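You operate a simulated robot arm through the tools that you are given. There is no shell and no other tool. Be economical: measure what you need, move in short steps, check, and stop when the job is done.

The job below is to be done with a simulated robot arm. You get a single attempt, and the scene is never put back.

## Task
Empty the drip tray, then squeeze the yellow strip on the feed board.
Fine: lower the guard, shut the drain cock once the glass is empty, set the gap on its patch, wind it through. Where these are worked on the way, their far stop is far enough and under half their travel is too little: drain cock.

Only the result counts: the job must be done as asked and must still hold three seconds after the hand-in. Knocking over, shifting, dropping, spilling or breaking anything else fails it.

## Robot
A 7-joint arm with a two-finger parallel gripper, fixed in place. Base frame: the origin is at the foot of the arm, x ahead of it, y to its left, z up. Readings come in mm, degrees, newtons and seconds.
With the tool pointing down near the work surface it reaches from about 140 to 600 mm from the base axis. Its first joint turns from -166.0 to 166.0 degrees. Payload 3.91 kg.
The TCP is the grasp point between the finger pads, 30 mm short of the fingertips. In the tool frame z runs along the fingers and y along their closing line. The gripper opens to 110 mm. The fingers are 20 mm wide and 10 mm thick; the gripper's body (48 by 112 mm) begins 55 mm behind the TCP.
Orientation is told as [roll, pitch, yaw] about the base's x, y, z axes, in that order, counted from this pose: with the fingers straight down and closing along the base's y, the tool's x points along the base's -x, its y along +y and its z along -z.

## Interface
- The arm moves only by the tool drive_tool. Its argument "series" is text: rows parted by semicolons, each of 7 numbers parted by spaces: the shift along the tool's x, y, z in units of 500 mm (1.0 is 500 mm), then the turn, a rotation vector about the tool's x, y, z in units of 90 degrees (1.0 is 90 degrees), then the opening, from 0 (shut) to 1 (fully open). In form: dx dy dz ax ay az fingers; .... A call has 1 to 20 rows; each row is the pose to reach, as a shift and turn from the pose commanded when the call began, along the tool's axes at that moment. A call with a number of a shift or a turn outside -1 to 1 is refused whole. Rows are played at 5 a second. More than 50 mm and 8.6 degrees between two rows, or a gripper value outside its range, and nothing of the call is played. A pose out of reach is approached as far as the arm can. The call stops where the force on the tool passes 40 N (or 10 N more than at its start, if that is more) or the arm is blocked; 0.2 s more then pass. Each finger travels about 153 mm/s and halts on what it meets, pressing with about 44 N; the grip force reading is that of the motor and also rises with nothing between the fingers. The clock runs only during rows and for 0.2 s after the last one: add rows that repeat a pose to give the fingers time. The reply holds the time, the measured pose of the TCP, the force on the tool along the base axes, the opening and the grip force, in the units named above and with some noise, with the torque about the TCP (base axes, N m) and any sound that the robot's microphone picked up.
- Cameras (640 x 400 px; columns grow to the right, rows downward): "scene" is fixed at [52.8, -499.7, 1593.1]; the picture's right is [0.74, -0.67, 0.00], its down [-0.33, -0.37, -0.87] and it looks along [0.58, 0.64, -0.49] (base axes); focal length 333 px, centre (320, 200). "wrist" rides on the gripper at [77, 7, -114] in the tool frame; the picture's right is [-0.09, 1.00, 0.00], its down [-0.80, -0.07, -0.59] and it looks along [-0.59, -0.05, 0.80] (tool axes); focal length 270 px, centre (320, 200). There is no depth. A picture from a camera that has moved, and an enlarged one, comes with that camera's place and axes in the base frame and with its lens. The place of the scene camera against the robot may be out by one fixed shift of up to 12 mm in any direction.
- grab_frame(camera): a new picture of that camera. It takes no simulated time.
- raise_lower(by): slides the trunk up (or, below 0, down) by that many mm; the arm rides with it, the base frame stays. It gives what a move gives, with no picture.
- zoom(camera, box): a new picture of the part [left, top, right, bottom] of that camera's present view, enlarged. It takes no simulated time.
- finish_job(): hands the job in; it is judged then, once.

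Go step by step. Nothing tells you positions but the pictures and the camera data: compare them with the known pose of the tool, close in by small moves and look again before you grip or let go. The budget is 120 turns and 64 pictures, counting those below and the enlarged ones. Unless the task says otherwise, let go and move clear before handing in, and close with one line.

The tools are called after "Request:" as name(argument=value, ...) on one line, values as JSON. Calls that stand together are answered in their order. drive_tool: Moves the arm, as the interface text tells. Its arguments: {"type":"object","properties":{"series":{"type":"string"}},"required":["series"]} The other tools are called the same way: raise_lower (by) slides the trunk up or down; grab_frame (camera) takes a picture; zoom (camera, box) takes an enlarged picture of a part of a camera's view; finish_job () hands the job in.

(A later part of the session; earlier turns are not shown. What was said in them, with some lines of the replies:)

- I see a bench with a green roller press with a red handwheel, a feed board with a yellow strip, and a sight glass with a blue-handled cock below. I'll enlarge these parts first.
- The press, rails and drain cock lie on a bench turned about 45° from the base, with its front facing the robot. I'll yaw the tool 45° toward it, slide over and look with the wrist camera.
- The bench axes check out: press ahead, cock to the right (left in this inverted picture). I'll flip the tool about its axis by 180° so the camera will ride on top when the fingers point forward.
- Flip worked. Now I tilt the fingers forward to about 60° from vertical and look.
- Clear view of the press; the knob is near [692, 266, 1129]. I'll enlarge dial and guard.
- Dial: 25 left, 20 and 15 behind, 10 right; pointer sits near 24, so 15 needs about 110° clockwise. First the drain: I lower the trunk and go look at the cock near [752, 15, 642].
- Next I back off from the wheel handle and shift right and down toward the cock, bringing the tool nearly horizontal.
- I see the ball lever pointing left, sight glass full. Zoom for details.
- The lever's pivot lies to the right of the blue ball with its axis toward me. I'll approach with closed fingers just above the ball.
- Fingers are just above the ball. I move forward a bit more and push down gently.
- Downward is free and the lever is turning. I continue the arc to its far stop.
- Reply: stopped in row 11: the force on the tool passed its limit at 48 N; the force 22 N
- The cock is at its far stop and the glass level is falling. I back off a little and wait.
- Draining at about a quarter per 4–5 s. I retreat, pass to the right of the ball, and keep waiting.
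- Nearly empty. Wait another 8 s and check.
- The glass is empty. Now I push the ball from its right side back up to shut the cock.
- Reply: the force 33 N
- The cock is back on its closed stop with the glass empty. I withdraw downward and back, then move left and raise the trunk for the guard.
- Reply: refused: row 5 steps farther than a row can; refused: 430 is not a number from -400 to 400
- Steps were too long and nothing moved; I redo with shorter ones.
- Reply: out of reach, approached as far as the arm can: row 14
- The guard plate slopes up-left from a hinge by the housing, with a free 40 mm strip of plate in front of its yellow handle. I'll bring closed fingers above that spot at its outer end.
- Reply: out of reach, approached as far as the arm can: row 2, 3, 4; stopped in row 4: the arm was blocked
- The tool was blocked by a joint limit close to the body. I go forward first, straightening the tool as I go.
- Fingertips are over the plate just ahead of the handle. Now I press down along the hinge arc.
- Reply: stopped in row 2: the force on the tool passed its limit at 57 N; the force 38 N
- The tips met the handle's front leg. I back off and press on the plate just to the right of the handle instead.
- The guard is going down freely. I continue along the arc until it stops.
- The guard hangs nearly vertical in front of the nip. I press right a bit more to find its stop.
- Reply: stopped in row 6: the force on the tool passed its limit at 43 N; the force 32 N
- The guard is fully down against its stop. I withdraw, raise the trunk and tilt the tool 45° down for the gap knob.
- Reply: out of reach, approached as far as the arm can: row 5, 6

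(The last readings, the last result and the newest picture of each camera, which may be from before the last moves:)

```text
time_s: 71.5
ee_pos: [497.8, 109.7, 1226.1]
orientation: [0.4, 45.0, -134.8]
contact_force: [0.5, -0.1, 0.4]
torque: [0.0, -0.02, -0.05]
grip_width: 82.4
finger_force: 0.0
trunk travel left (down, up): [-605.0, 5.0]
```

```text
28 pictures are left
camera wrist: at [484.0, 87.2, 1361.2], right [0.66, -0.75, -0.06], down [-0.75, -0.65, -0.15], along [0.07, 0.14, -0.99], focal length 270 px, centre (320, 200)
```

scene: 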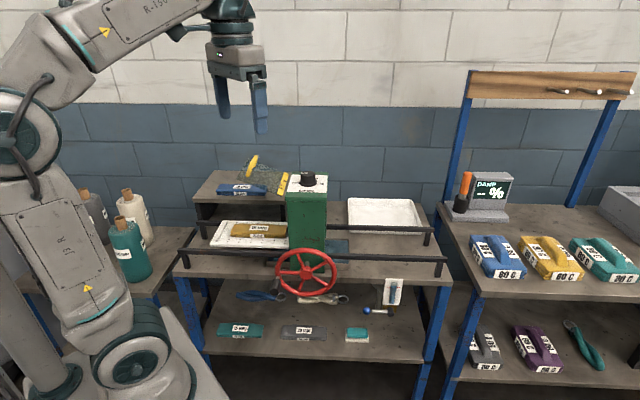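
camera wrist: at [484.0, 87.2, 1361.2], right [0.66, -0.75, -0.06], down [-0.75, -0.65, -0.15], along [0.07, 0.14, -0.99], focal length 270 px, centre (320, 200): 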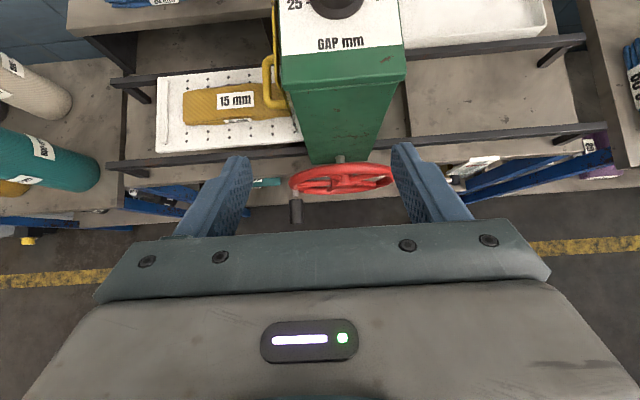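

Request:
drive_tool(series="0.04 0.012 0.06 0 0 0 0.75;0.08 0.024 0.12 0 0 0 0.75;0.12 0.036 0.18 0 0 0 0.75;0.16 0.048 0.24 0 0 0 0.75;0.19 0.058 0.291 0 0 0 0.75;0.19 0.058 0.291 0 0 0 0.75")

Request:
grab_frame(camera="wrist")

```text
time_s: 72.9
ee_pos: [638.1, 211.1, 1190.2]
orientation: [0.3, 45.0, -134.8]
contact_force: [0.1, -0.4, -0.9]
torque: [-0.01, -0.02, 0.03]
grip_width: 82.4
finger_force: 0.0
trunk travel left (down, up): [-605.0, 5.0]
```

```text
27 pictures are left
camera wrist: at [625.2, 187.1, 1325.4], right [0.66, -0.75, -0.06], down [-0.75, -0.65, -0.15], along [0.07, 0.14, -0.99], focal length 270 px, centre (320, 200)
```

wrist: 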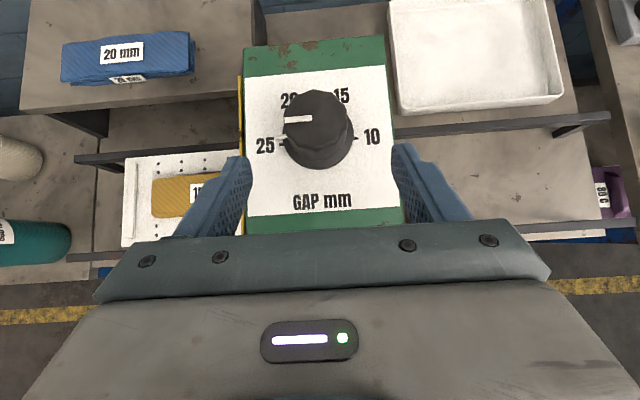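

Great view of the dial. I rotate the tool 30° counter-clockwise about the knob and descend around it, then look before gripping.

Request:
drive_tool(series="0.005 0.014 0.005 0.059 0 -0.059 0.75;0.01 0.028 0.01 0.118 0 -0.118 0.75;0.014 0.042 0.015 0.177 0 -0.177 0.75;0.019 0.056 0.0205 0.236 0 -0.236 0.75;0.016 0.043 0.055 0.236 0 -0.236 0.75;0.014 0.03 0.09 0.236 0 -0.236 0.75;0.012 0.018 0.12 0.236 0 -0.236 0.75;0.01 0.006 0.151 0.236 0 -0.236 0.75;0.01 0.006 0.151 0.236 0 -0.236 0.75")

Request:
grab_frame(camera="wrist")

Request:
zoom(camera="scene", box=[240, 130, 380, 230])

```text
time_s: 74.9
ee_pos: [680.1, 247.7, 1140.1]
orientation: [0.5, 45.0, -104.8]
contact_force: [-0.7, 0.8, 0.2]
torque: [0.01, 0.0, 0.02]
grip_width: 82.5
finger_force: 0.1
trunk travel left (down, up): [-605.0, 5.0]
```

```text
26 pictures are left
camera wrist: at [681.4, 221.5, 1275.4], right [0.95, -0.32, -0.06], down [-0.32, -0.93, -0.15], along [-0.01, 0.16, -0.99], focal length 270 px, centre (320, 200)
```

wrist: 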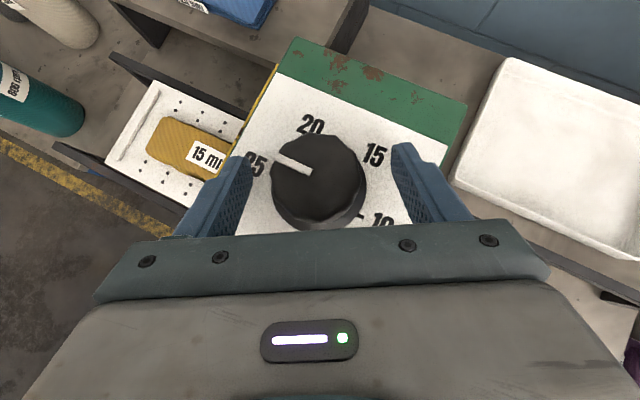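

```text
4.00 times, centred on (310, 180) of scene
camera zoom: at [52.8, -499.7, 1593.1], right [0.74, -0.67, 0.0], down [-0.33, -0.37, -0.87], along [0.58, 0.64, -0.49], focal length 1331 px, centre (360, 280)
```

zoom: 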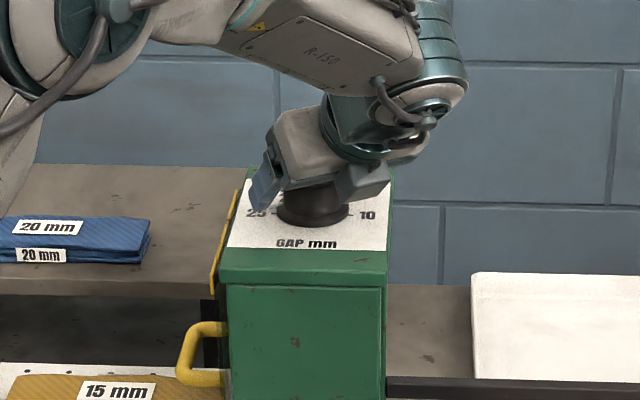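

Centring agrees to a millimetre. I close on the knob.

Request:
drive_tool(series="0 0 0 0 0 0 0.55;0 0 0 0 0 0 0.45;0 0 0 0 0 0 0.35;0 0 0 0 0 0 0.3;0 0 0 0 0 0 0.3")

```text
time_s: 76.1
ee_pos: [680.3, 249.0, 1140.8]
orientation: [0.2, 44.9, -104.8]
contact_force: [-12.0, 0.0, -4.1]
torque: [0.47, 1.12, 0.13]
grip_width: 47.8
finger_force: 44.8
trunk travel left (down, up): [-605.0, 5.0]
```

Request:
drive_tool(series="0.0001 -0.0029 0.0001 -0.0589 0 0.0589 0.3;0.0005 -0.0057 0.0005 -0.118 0 0.118 0.3;0.0012 -0.0084 0.0012 -0.177 0 0.177 0.3;0.0021 -0.011 0.0021 -0.236 0 0.236 0.3;0.0032 -0.0134 0.0032 -0.2946 0 0.2946 0.3;0.0046 -0.0156 0.0046 -0.3535 0 0.3535 0.3;0.0061 -0.0175 0.0061 -0.412 0 0.412 0.3;0.0078 -0.019 0.0078 -0.471 0 0.471 0.3;0.0078 -0.019 0.0078 -0.471 0 0.471 0.3")

Request:
grab_frame(camera="wrist")

```text
time_s: 78.1
ee_pos: [673.1, 254.3, 1140.6]
orientation: [0.1, 45.4, -165.1]
contact_force: [2.2, -6.1, -3.4]
torque: [0.35, -0.5, -0.17]
grip_width: 47.7
finger_force: 45.1
trunk travel left (down, up): [-605.0, 5.0]
```

```text
24 pictures are left
camera wrist: at [650.4, 241.2, 1275.9], right [0.2, -0.98, -0.06], down [-0.97, -0.18, -0.15], along [0.14, 0.09, -0.99], focal length 270 px, centre (320, 200)
```

wrist: 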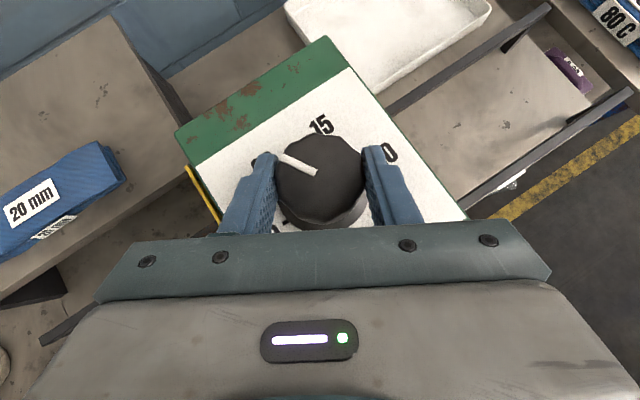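

The knob turned with the tool, pointer now about at 20. I release, swing back 60° and re-grip for the second stroke.

Request:
drive_tool(series="0 0 0 0 0 0 0.6;0 0 0 0 0 0 0.7;0.0001 0.0029 0.0001 0.0589 0 -0.0589 0.7;0.0005 0.0057 0.0005 0.118 0 -0.118 0.7;0.0012 0.0084 0.0012 0.177 0 -0.177 0.7;0.0021 0.011 0.0021 0.236 0 -0.236 0.7;0.0032 0.0134 0.0032 0.2946 0 -0.2946 0.7;0.0046 0.0156 0.0046 0.3535 0 -0.3535 0.7;0.0061 0.0175 0.0061 0.412 0 -0.412 0.7;0.0078 0.019 0.0078 0.471 0 -0.471 0.7;0.0078 0.019 0.0078 0.471 0 -0.471 0.7")

Request:
zoom(camera="wrist", box=[220, 90, 420, 230])

```text
time_s: 80.5
ee_pos: [680.7, 246.7, 1140.9]
orientation: [0.3, 45.0, -104.6]
contact_force: [0.5, -0.1, -0.3]
torque: [-0.01, -0.03, -0.02]
grip_width: 76.9
finger_force: 0.0
trunk travel left (down, up): [-605.0, 5.0]
```

```text
2.86 times, centred on (320, 160) of wrist
camera zoom: at [681.3, 220.9, 1276.2], right [0.95, -0.32, -0.06], down [-0.32, -0.94, -0.15], along [-0.01, 0.16, -0.99], focal length 772 px, centre (320, 314)
```

zoom: 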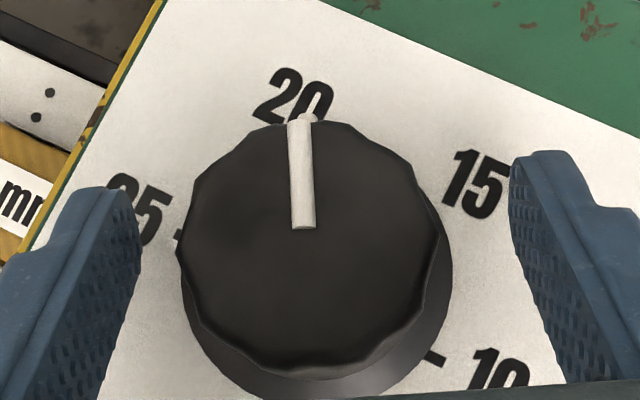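

Pointer is near 20; 15 is about 58° further. Grip and turn clockwise 58°.

Request:
drive_tool(series="0 0 0 0 0 0 0.5;0 0 0 0 0 0 0.4;0 0 0 0 0 0 0.3;0 0 0 0 0 0 0.3;0.0001 -0.0028 0.0001 -0.057 0 0.057 0.3;0.0005 -0.0055 0.0005 -0.114 0 0.114 0.3;0.0012 -0.0081 0.0012 -0.171 0 0.171 0.3;0.002 -0.0106 0.002 -0.228 0 0.228 0.3;0.0031 -0.013 0.0031 -0.285 0 0.285 0.3;0.0043 -0.0151 0.0043 -0.342 0 0.342 0.3;0.0058 -0.0171 0.0058 -0.399 0 0.399 0.3;0.0073 -0.0187 0.0073 -0.4556 0 0.4556 0.3;0.0073 -0.0187 0.0073 -0.4556 0 0.4556 0.3;0.0073 -0.0187 0.0073 -0.4556 0 0.4556 0.5;0.0073 -0.0187 0.0073 -0.4556 0 0.4556 0.7")

Request:
zoom(camera="wrist", box=[220, 90, 420, 230])

```text
time_s: 83.7
ee_pos: [673.0, 256.1, 1140.2]
orientation: [0.3, 45.2, -162.8]
contact_force: [0.3, -0.6, 1.5]
torque: [-0.04, 0.01, -0.02]
grip_width: 77.0
finger_force: 0.0
trunk travel left (down, up): [-605.0, 5.0]
```

```text
2.86 times, centred on (320, 160) of wrist
camera zoom: at [650.3, 242.5, 1275.9], right [0.23, -0.97, -0.06], down [-0.96, -0.22, -0.15], along [0.13, 0.09, -0.99], focal length 772 px, centre (320, 314)
```

zoom: 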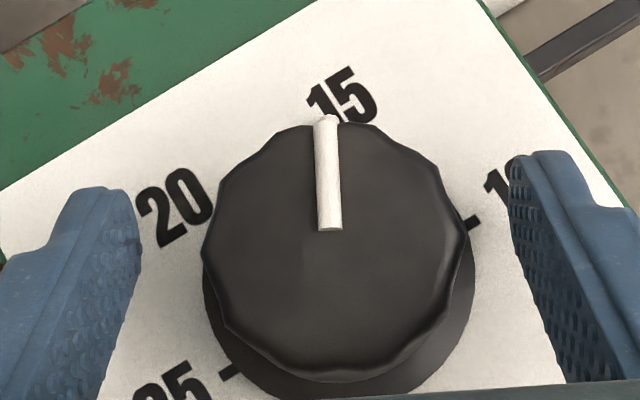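

The pointer sits on 15. I back away up from the knob and bring the tool's heading back toward the bench normal.

Request:
drive_tool(series="0 0 -0.08 0 0 0 0.7;0 0 -0.16 0 0 0 0.7;0 0 -0.24 0 0 0 0.7;0 0 -0.3 0.055 0 -0.055 0.6;0 0 -0.3 0.11 0 -0.11 0.5;0 0 -0.3 0.165 0 -0.165 0.5;0 0 -0.3 0.22 0 -0.22 0.5;0 0 -0.3 0.22 0 -0.22 0.5")

Request:
grab_frame(camera="wrist")

```text
time_s: 85.5
ee_pos: [570.9, 225.8, 1245.6]
orientation: [0.3, 45.1, -134.7]
contact_force: [1.3, -0.1, -0.1]
torque: [-0.01, -0.02, -0.02]
grip_width: 54.9
finger_force: 0.1
trunk travel left (down, up): [-605.0, 5.0]
```

```text
21 pictures are left
camera wrist: at [557.7, 201.9, 1382.0], right [0.66, -0.75, -0.06], down [-0.75, -0.65, -0.15], along [0.07, 0.14, -0.99], focal length 270 px, centre (320, 200)
```

wrist: 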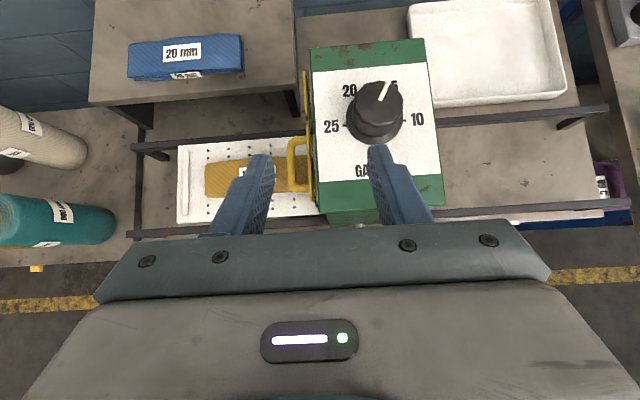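

Request:
drive_tool(series="-0.055 0 -0.055 0 0 0 0.5;-0.11 0 -0.11 0 0 0 0.5;-0.165 0 -0.165 0 0 0 0.5;-0.22 0 -0.22 0 0 0 0.5;-0.262 0 -0.262 0 0 0 0.5;-0.262 0 -0.262 0 0 0 0.5")

Request:
raise_lower(by=-300)

```text
time_s: 86.9
ee_pos: [440.2, 93.3, 1245.1]
orientation: [0.3, 45.2, -134.8]
contact_force: [0.3, 0.5, -0.4]
torque: [-0.01, -0.01, -0.03]
grip_width: 55.1
finger_force: 0.0
trunk travel left (down, up): [-605.0, 5.0]
```

```text
time_s: 89.9
ee_pos: [440.5, 93.1, 945.8]
orientation: [0.3, 45.1, -134.8]
contact_force: [0.5, -0.1, 0.6]
torque: [0.03, -0.04, -0.01]
grip_width: 55.1
finger_force: 0.0
trunk travel left (down, up): [-305.0, 305.0]
```

Request:
drive_tool(series="0.04 0 -0.04 0 0.085 0 0.5;0.085 0 -0.085 0 0.17 0 0.5;0.13 0 -0.13 0 0.255 0 0.5;0.17 0 -0.17 0 0.34 0 0.5;0.21 0 -0.21 0 0.42 0 0.5;0.2546 0 -0.2546 0 0.5 0 0.5;0.2546 0 -0.2546 0 0.5 0 0.5")

Request:
raise_lower(by=-295)

Request:
grab_frame(camera="wrist")

```text
time_s: 91.5
ee_pos: [440.7, 93.1, 1127.2]
orientation: [127.0, 89.7, -8.1]
contact_force: [-1.2, -0.2, -0.5]
torque: [0.0, 0.0, -0.03]
grip_width: 54.9
finger_force: 0.0
trunk travel left (down, up): [-305.0, 305.0]
```

```text
time_s: 94.5
ee_pos: [440.9, 93.0, 830.5]
orientation: [104.5, 89.8, -30.5]
contact_force: [-0.2, 0.4, 0.1]
torque: [0.01, -0.01, 0.01]
grip_width: 55.1
finger_force: 0.0
trunk travel left (down, up): [-10.0, 600.0]
```

```text
20 pictures are left
camera wrist: at [365.4, 7.6, 907.6], right [0.7, -0.7, -0.08], down [-0.47, -0.37, -0.8], along [0.53, 0.6, -0.59], focal length 270 px, centre (320, 200)
```

wrist: 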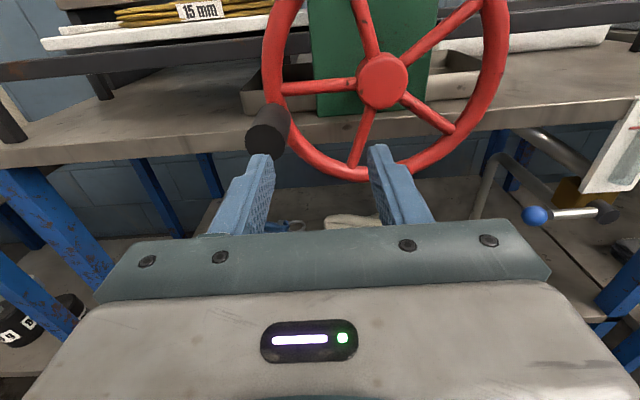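

The handle tip is near a=207, z=829 (bench frame), about 98 mm left of the hub. I line up in front of it.

Request:
drive_tool(series="0 -0.04 0 0 0 0 0.6;0 -0.078 0 0 0 0 0.6;0 -0.078 0.04 0 0 0 0.6;0 -0.078 0.05 0 0 0 0.6")

Request:
grab_frame(camera="wrist")

```text
time_s: 95.5
ee_pos: [437.4, 139.9, 822.5]
orientation: [-26.6, 89.1, -161.6]
contact_force: [0.1, 0.7, 0.2]
torque: [0.0, 0.02, -0.04]
grip_width: 66.1
finger_force: 0.3
trunk travel left (down, up): [-10.0, 600.0]
```

```text
19 pictures are left
camera wrist: at [364.3, 53.9, 901.0], right [0.7, -0.71, -0.1], down [-0.48, -0.37, -0.79], along [0.52, 0.6, -0.6], focal length 270 px, centre (320, 200)
```

wrist: 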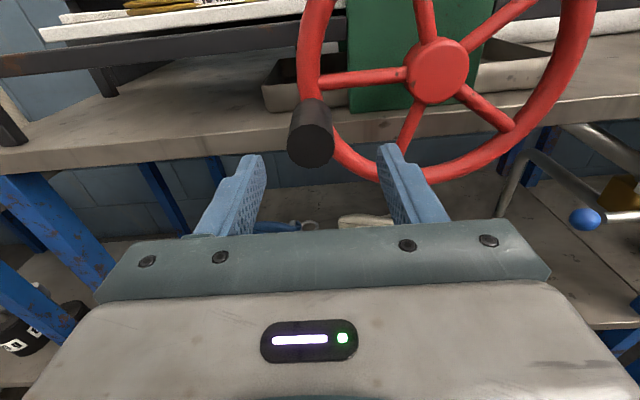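

Request:
drive_tool(series="0.008 -0.004 0.04 0 0 0 0.6;0.01 -0.006 0.08 0 0 0 0.6;0.01 -0.006 0.108 0 0 0 0.6;0.01 -0.006 0.108 0 0 0 0.6")

Request:
grab_frame(camera="wrist")

Request:
zoom(camera="scene", box=[220, 225, 360, 325])

```text
time_s: 96.5
ee_pos: [465.7, 179.2, 837.8]
orientation: [115.7, 89.7, -19.5]
contact_force: [0.5, -0.5, -0.9]
torque: [-0.03, 0.01, -0.02]
grip_width: 65.9
finger_force: 0.0
trunk travel left (down, up): [-10.0, 600.0]
```

```text
18 pictures are left
camera wrist: at [390.7, 92.9, 913.7], right [0.7, -0.7, -0.08], down [-0.47, -0.37, -0.8], along [0.53, 0.6, -0.59], focal length 270 px, centre (320, 200)
```

wrist: 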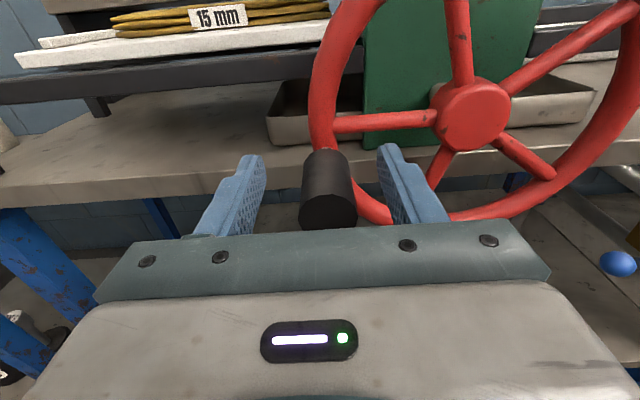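

```text
4.00 times, centred on (290, 275) of scene
camera zoom: at [52.8, -499.7, 1593.1], right [0.74, -0.67, 0.0], down [-0.33, -0.37, -0.87], along [0.58, 0.64, -0.49], focal length 1331 px, centre (440, -100)
```

zoom: 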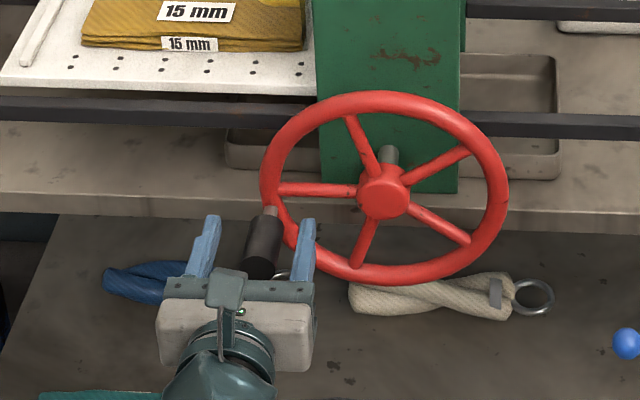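

The handle is between the fingers. Small correction down and right, then grip.

Request:
drive_tool(series="-0.01 0.005 0 0 0 0 0.6;-0.019 0.009 0.01 0 0 0 0.5;-0.019 0.009 0.01 0 0 0 0.4;-0.019 0.009 0.01 0 0 0 0.3;-0.019 0.009 0.01 0 0 0 0.2;-0.019 0.009 0.01 0 0 0 0.1;-0.019 0.009 0.01 0 0 0 0.1")

```text
time_s: 98.1
ee_pos: [471.8, 179.7, 826.6]
orientation: [107.6, 89.7, -27.2]
contact_force: [-5.2, 4.6, -1.8]
torque: [0.3, -0.36, -0.67]
grip_width: 28.6
finger_force: 45.0
trunk travel left (down, up): [-10.0, 600.0]
```

Gripped at 28.6 mm. I try 30° clockwise slowly and watch forces and the strip.

Request:
drive_tool(series="0.0173 -0.0021 0 0 0 0 0.1;0.0347 -0.0027 0 0 0 0 0.1;0.0521 -0.0018 0 0 0 0 0.1;0.0694 0.0007 0 0 0 0 0.1;0.0863 0.0046 0 0 0 0 0.1;0.1029 0.01 0 0 0 0 0.1")

Request:
zoom(camera="scene", box=[200, 180, 380, 315])

```text
time_s: 99.5
ee_pos: [473.9, 178.1, 879.3]
orientation: [107.9, 89.6, -26.8]
contact_force: [-9.2, 15.2, -0.9]
torque: [-0.05, 0.61, -1.67]
grip_width: 29.0
finger_force: 45.0
trunk travel left (down, up): [-10.0, 600.0]
```

```text
2.96 times, centred on (290, 248) of scene
camera zoom: at [52.8, -499.7, 1593.1], right [0.74, -0.67, 0.0], down [-0.33, -0.37, -0.87], along [0.58, 0.64, -0.49], focal length 986 px, centre (409, 59)
```

zoom: 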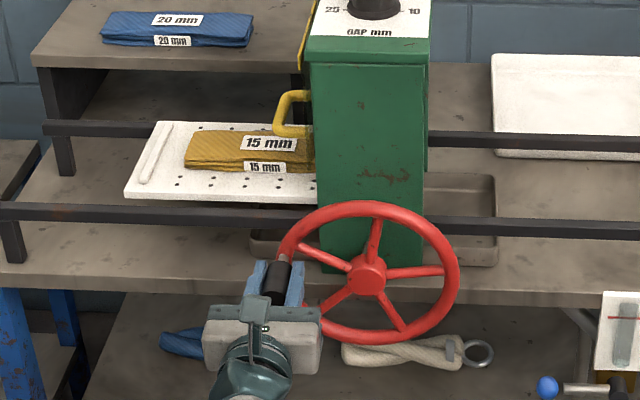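

The board and strip move right with clockwise turning. I continue with a refined circle centre.

Request:
drive_tool(series="0.018 0.003 0 0 0 0 0.1;0.035 0.0081 0 0 0 0 0.1;0.0648 0.0266 0 0 0 0 0.1;0.0908 0.05 0 0 0 0 0.1;0.1123 0.0776 0 0 0 0 0.1;0.1288 0.1084 0 0 0 0 0.1;0.1396 0.1418 0 0 0 0 0.1")

Request:
zoom(camera="scene", box=[200, 180, 380, 315])

```text
time_s: 101.0
ee_pos: [517.8, 134.4, 952.3]
orientation: [149.9, 89.1, 15.2]
contact_force: [7.5, 13.2, 16.6]
torque: [-0.14, 0.08, 0.07]
grip_width: 26.4
finger_force: 44.6
trunk travel left (down, up): [-10.0, 600.0]
stopped in row 7: the force on the tool passed its limit at 43 N (the readings are from after the stop); the commanded pose is now the measured one
```

```text
2.96 times, centred on (290, 248) of scene
camera zoom: at [52.8, -499.7, 1593.1], right [0.74, -0.67, 0.0], down [-0.33, -0.37, -0.87], along [0.58, 0.64, -0.49], focal length 986 px, centre (409, 59)
```

zoom: 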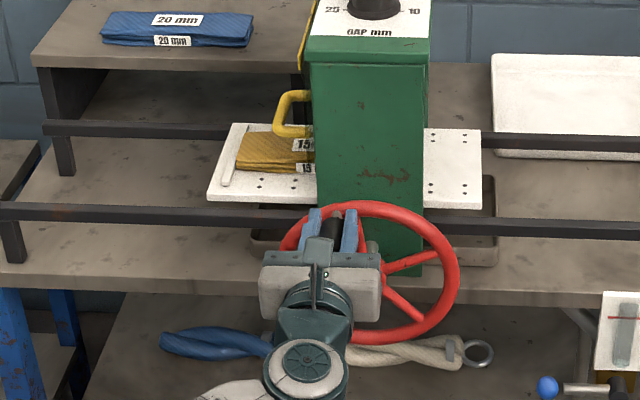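

Winding progresses, but the tool drifted off the circle a bit. I check the grip.

Request:
grab_frame(camera="wrist")

```text
14 pictures are left
camera wrist: at [440.7, 48.1, 1028.1], right [0.71, -0.7, -0.08], down [-0.46, -0.37, -0.81], along [0.54, 0.61, -0.58], focal length 270 px, centre (320, 200)
```

wrist: 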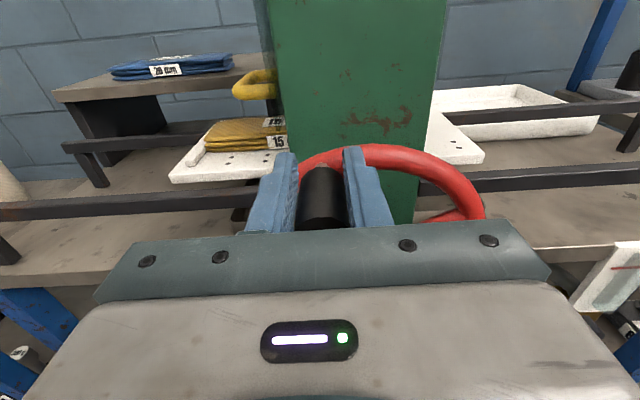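

The handle slipped about 8 mm low in the pads. I re-grip centred on it.

Request:
drive_tool(series="0 0 0 0 0 0 0.4;0 0 0 0 0 0 0.4;-0.008 0 0 0 0 0 0.4;-0.017 0 0 0 0 0 0.4;-0.017 0 0 0 0 0 0.4;-0.017 0 0 0 0 0 0.25;-0.017 0 0 0 0 0 0.1;-0.017 0 0 0 0 0 0.1")

Request:
grab_frame(camera="wrist")

```text
time_s: 102.8
ee_pos: [516.9, 133.8, 941.1]
orientation: [150.0, 89.4, 15.2]
contact_force: [-3.7, 2.6, -0.4]
torque: [0.4, -0.17, -1.21]
grip_width: 29.0
finger_force: 44.9
trunk travel left (down, up): [-10.0, 600.0]
```

```text
13 pictures are left
camera wrist: at [441.2, 47.3, 1017.5], right [0.71, -0.7, -0.08], down [-0.46, -0.37, -0.81], along [0.54, 0.61, -0.58], focal length 270 px, centre (320, 200)
```

wrist: 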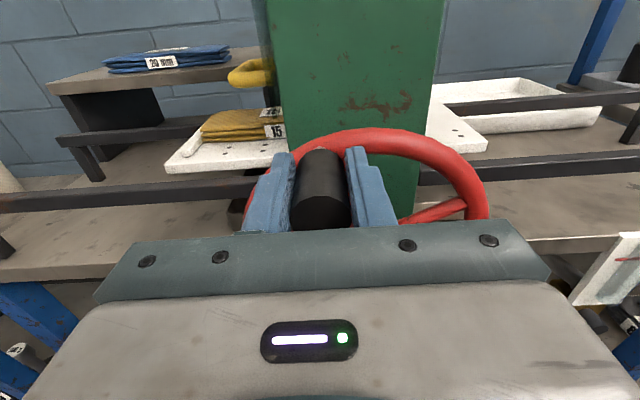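

Request:
drive_tool(series="0.0035 0.012 0 0 0 0 0.1;0.0065 0.0248 0 0 0 0 0.1;0.0098 0.0502 0 0 0 0 0.1;0.0096 0.076 0 0 0 0 0.1;0.006 0.1014 0 0 0 0 0.1;-0.0006 0.126 0 0 0 0 0.1;-0.0106 0.1496 0 0 0 0 0.1;-0.0106 0.1496 0 0 0 0 0.1")

Request:
zoom(camera="scene", box=[200, 170, 420, 335])

```text
time_s: 104.6
ee_pos: [572.0, 79.4, 935.7]
orientation: [148.3, 89.2, 13.2]
contact_force: [-0.1, -1.0, -1.6]
torque: [0.09, 0.11, -0.23]
grip_width: 29.0
finger_force: 44.8
trunk travel left (down, up): [-10.0, 600.0]
```

```text
2.42 times, centred on (310, 252) of scene
camera zoom: at [52.8, -499.7, 1593.1], right [0.74, -0.67, 0.0], down [-0.33, -0.37, -0.87], along [0.58, 0.64, -0.49], focal length 807 px, centre (344, 73)
```

zoom: 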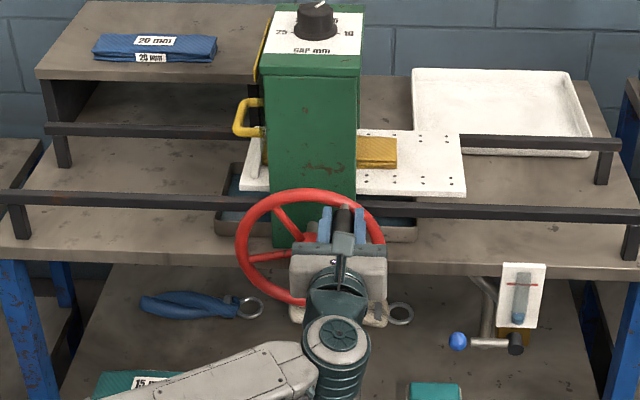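

Forces are near zero and the strip is emerging on the right. I keep winding.

Request:
drive_tool(series="-0.013 0.0222 0 0 0 0 0.1;-0.0288 0.0424 0 0 0 0 0.1;-0.047 0.0604 0 0 0 0 0.1;-0.0674 0.076 0 0 0 0 0.1;-0.0896 0.0888 0 0 0 0 0.1;-0.1134 0.0984 0 0 0 0 0.1;-0.1382 0.1048 0 0 0 0 0.1;-0.1636 0.1082 0 0 0 0 0.1;-0.1636 0.1082 0 0 0 0 0.1")

Request:
zoom(camera="scene", box=[200, 170, 420, 335])

```text
time_s: 106.6
ee_pos: [610.8, 41.9, 855.9]
orientation: [149.2, 89.3, 14.4]
contact_force: [0.8, -0.4, 0.6]
torque: [0.01, -0.01, 0.0]
grip_width: 11.1
finger_force: 0.0
trunk travel left (down, up): [-10.0, 600.0]
```

```text
2.42 times, centred on (310, 252) of scene
camera zoom: at [52.8, -499.7, 1593.1], right [0.74, -0.67, 0.0], down [-0.33, -0.37, -0.87], along [0.58, 0.64, -0.49], focal length 807 px, centre (344, 73)
```

zoom: 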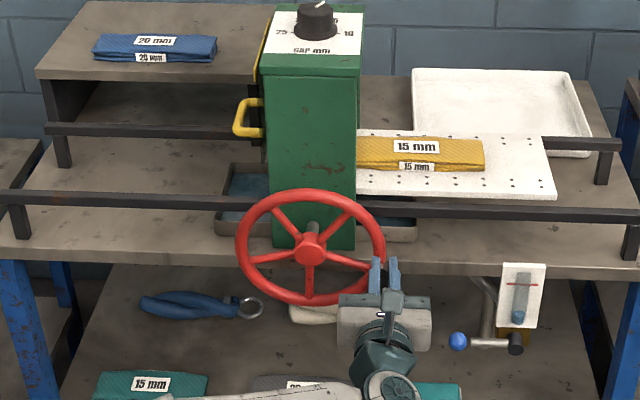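

The grip slipped off the handle, with the strip almost wholly through. I look where the handle is.

Request:
grab_frame(camera="wrist")

Request:
zoom(camera="scene", box=[270, 170, 430, 290])

```text
10 pictures are left
camera wrist: at [534.3, -44.0, 931.2], right [0.71, -0.7, -0.08], down [-0.46, -0.37, -0.81], along [0.54, 0.61, -0.58], focal length 270 px, centre (320, 200)
```

wrist: 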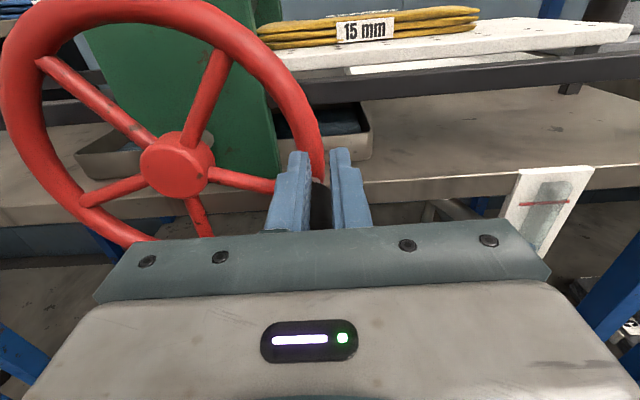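

```text
3.33 times, centred on (350, 230) of scene
camera zoom: at [52.8, -499.7, 1593.1], right [0.74, -0.67, 0.0], down [-0.33, -0.37, -0.87], along [0.58, 0.64, -0.49], focal length 1109 px, centre (220, 100)
```

zoom: 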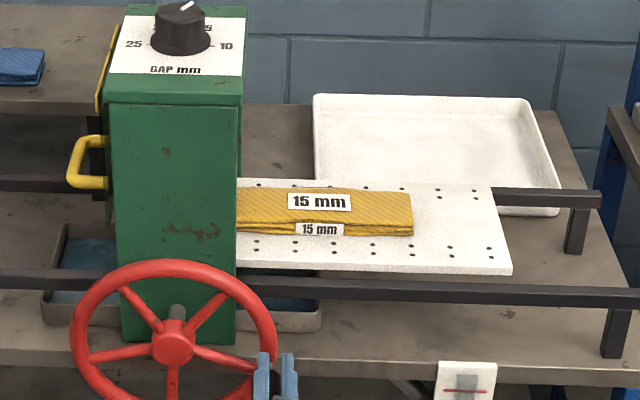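

The fingers now sit on top of the handle, and the label centring suggests the strip's tail is just inside the housing. I push the handle further clockwise from above.

Request:
drive_tool(series="-0.017 0 0 0 0 0 0.1;-0.034 -0.001 0 0 0 0 0.1;-0.051 -0.003 0 0 0 0 0.1;-0.068 -0.008 0 0 0 0 0.1;-0.085 -0.014 0 0 0 0 0.1;-0.101 -0.021 0 0 0 0 0.1;-0.116 -0.03 0 0 0 0 0.1;-0.13 -0.04 0 0 0 0 0.1;-0.144 -0.05 0 0 0 0 0.1")

Request:
zoom(camera="scene", box=[200, 170, 420, 335])

```text
time_s: 107.1
ee_pos: [607.8, 43.3, 854.7]
orientation: [151.0, 88.1, 16.1]
contact_force: [0.8, -0.4, 10.3]
torque: [-0.11, 0.18, 0.02]
grip_width: 10.4
finger_force: 0.0
trunk travel left (down, up): [-10.0, 600.0]
stopped in row 2: the force on the tool passed its limit at 49 N (the readings are from after the stop); the commanded pose is now the measured one
```

```text
2.42 times, centred on (310, 252) of scene
camera zoom: at [52.8, -499.7, 1593.1], right [0.74, -0.67, 0.0], down [-0.33, -0.37, -0.87], along [0.58, 0.64, -0.49], focal length 807 px, centre (344, 73)
```

zoom: 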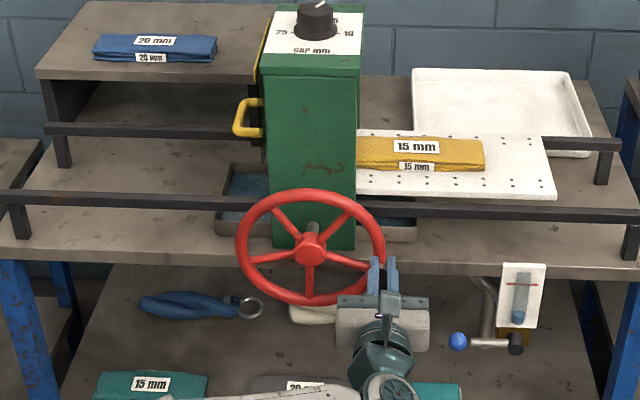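

It is blocked hard and the board no longer moves: the wheel is at its end stop with the strip through. I lift off and withdraw.

Request:
drive_tool(series="0.02 0 0 0 0 0 0.1;0.04 0 0 0 0 0 0.1;0.05 0 -0.06 0 0 0 0.1;0.05 0 -0.13 0 0 0 0.1;0.05 0 -0.2 0 0 0 0.1;0.05 0.08 -0.22 0 0 0 0.1;0.05 0.16 -0.22 0 0 0 0.1;0.05 0.16 -0.22 0 0 0 0.1")

Request:
zoom(camera="scene", box=[200, 150, 420, 335])

Request:
zoom(camera="scene", box=[350, 265, 420, 325])

Request:
grab_frame(camera="wrist")

```text
time_s: 108.9
ee_pos: [587.3, -91.9, 876.5]
orientation: [151.9, 88.3, 17.1]
contact_force: [0.9, 0.0, 0.6]
torque: [0.0, 0.01, -0.04]
grip_width: 10.8
finger_force: 0.1
trunk travel left (down, up): [-10.0, 600.0]
```

```text
2.16 times, centred on (310, 242) of scene
camera zoom: at [52.8, -499.7, 1593.1], right [0.74, -0.67, 0.0], down [-0.33, -0.37, -0.87], along [0.58, 0.64, -0.49], focal length 719 px, centre (342, 108)
```

zoom: 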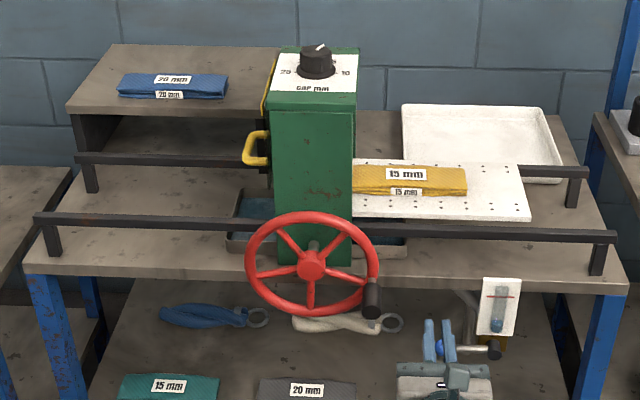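

```text
6.67 times, centred on (385, 295) of scene
camera zoom: at [52.8, -499.7, 1593.1], right [0.74, -0.67, 0.0], down [-0.33, -0.37, -0.87], along [0.58, 0.64, -0.49], focal length 2218 px, centre (-113, -433)
```

zoom: 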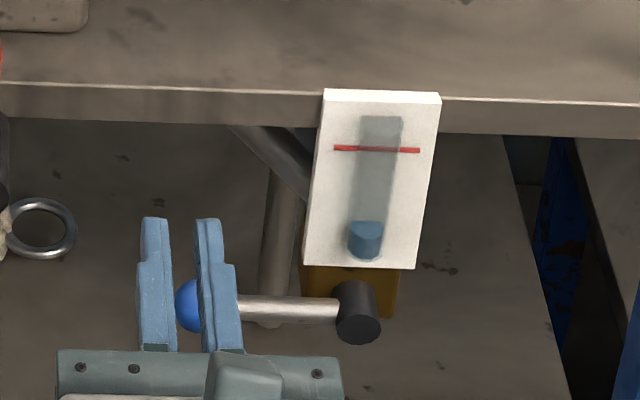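

```text
5 pictures are left
camera wrist: at [510.9, -178.7, 950.9], right [0.71, -0.7, -0.07], down [-0.45, -0.36, -0.82], along [0.55, 0.61, -0.57], focal length 270 px, centre (320, 200)
```

wrist: 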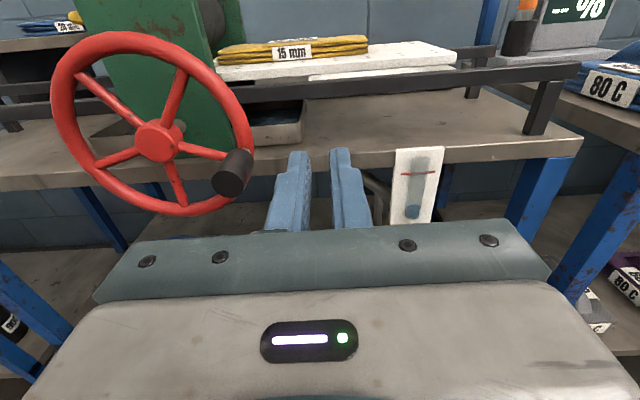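

The strip is through on the far side, the guard is down, the gap is on 15, the cock is shut and the gripper is clear. The little water in the glass is what the squeeze pressed out. I hand in.

Request:
finish_job()

```text
The job is handed in.
```

I emptied the drip tray and shut the drain cock, then lowered the guard, set the gap to 15 and wound the yellow strip through until the wheel stopped; the job is handed in. The squeeze left a little water in the glass again, below the red line.
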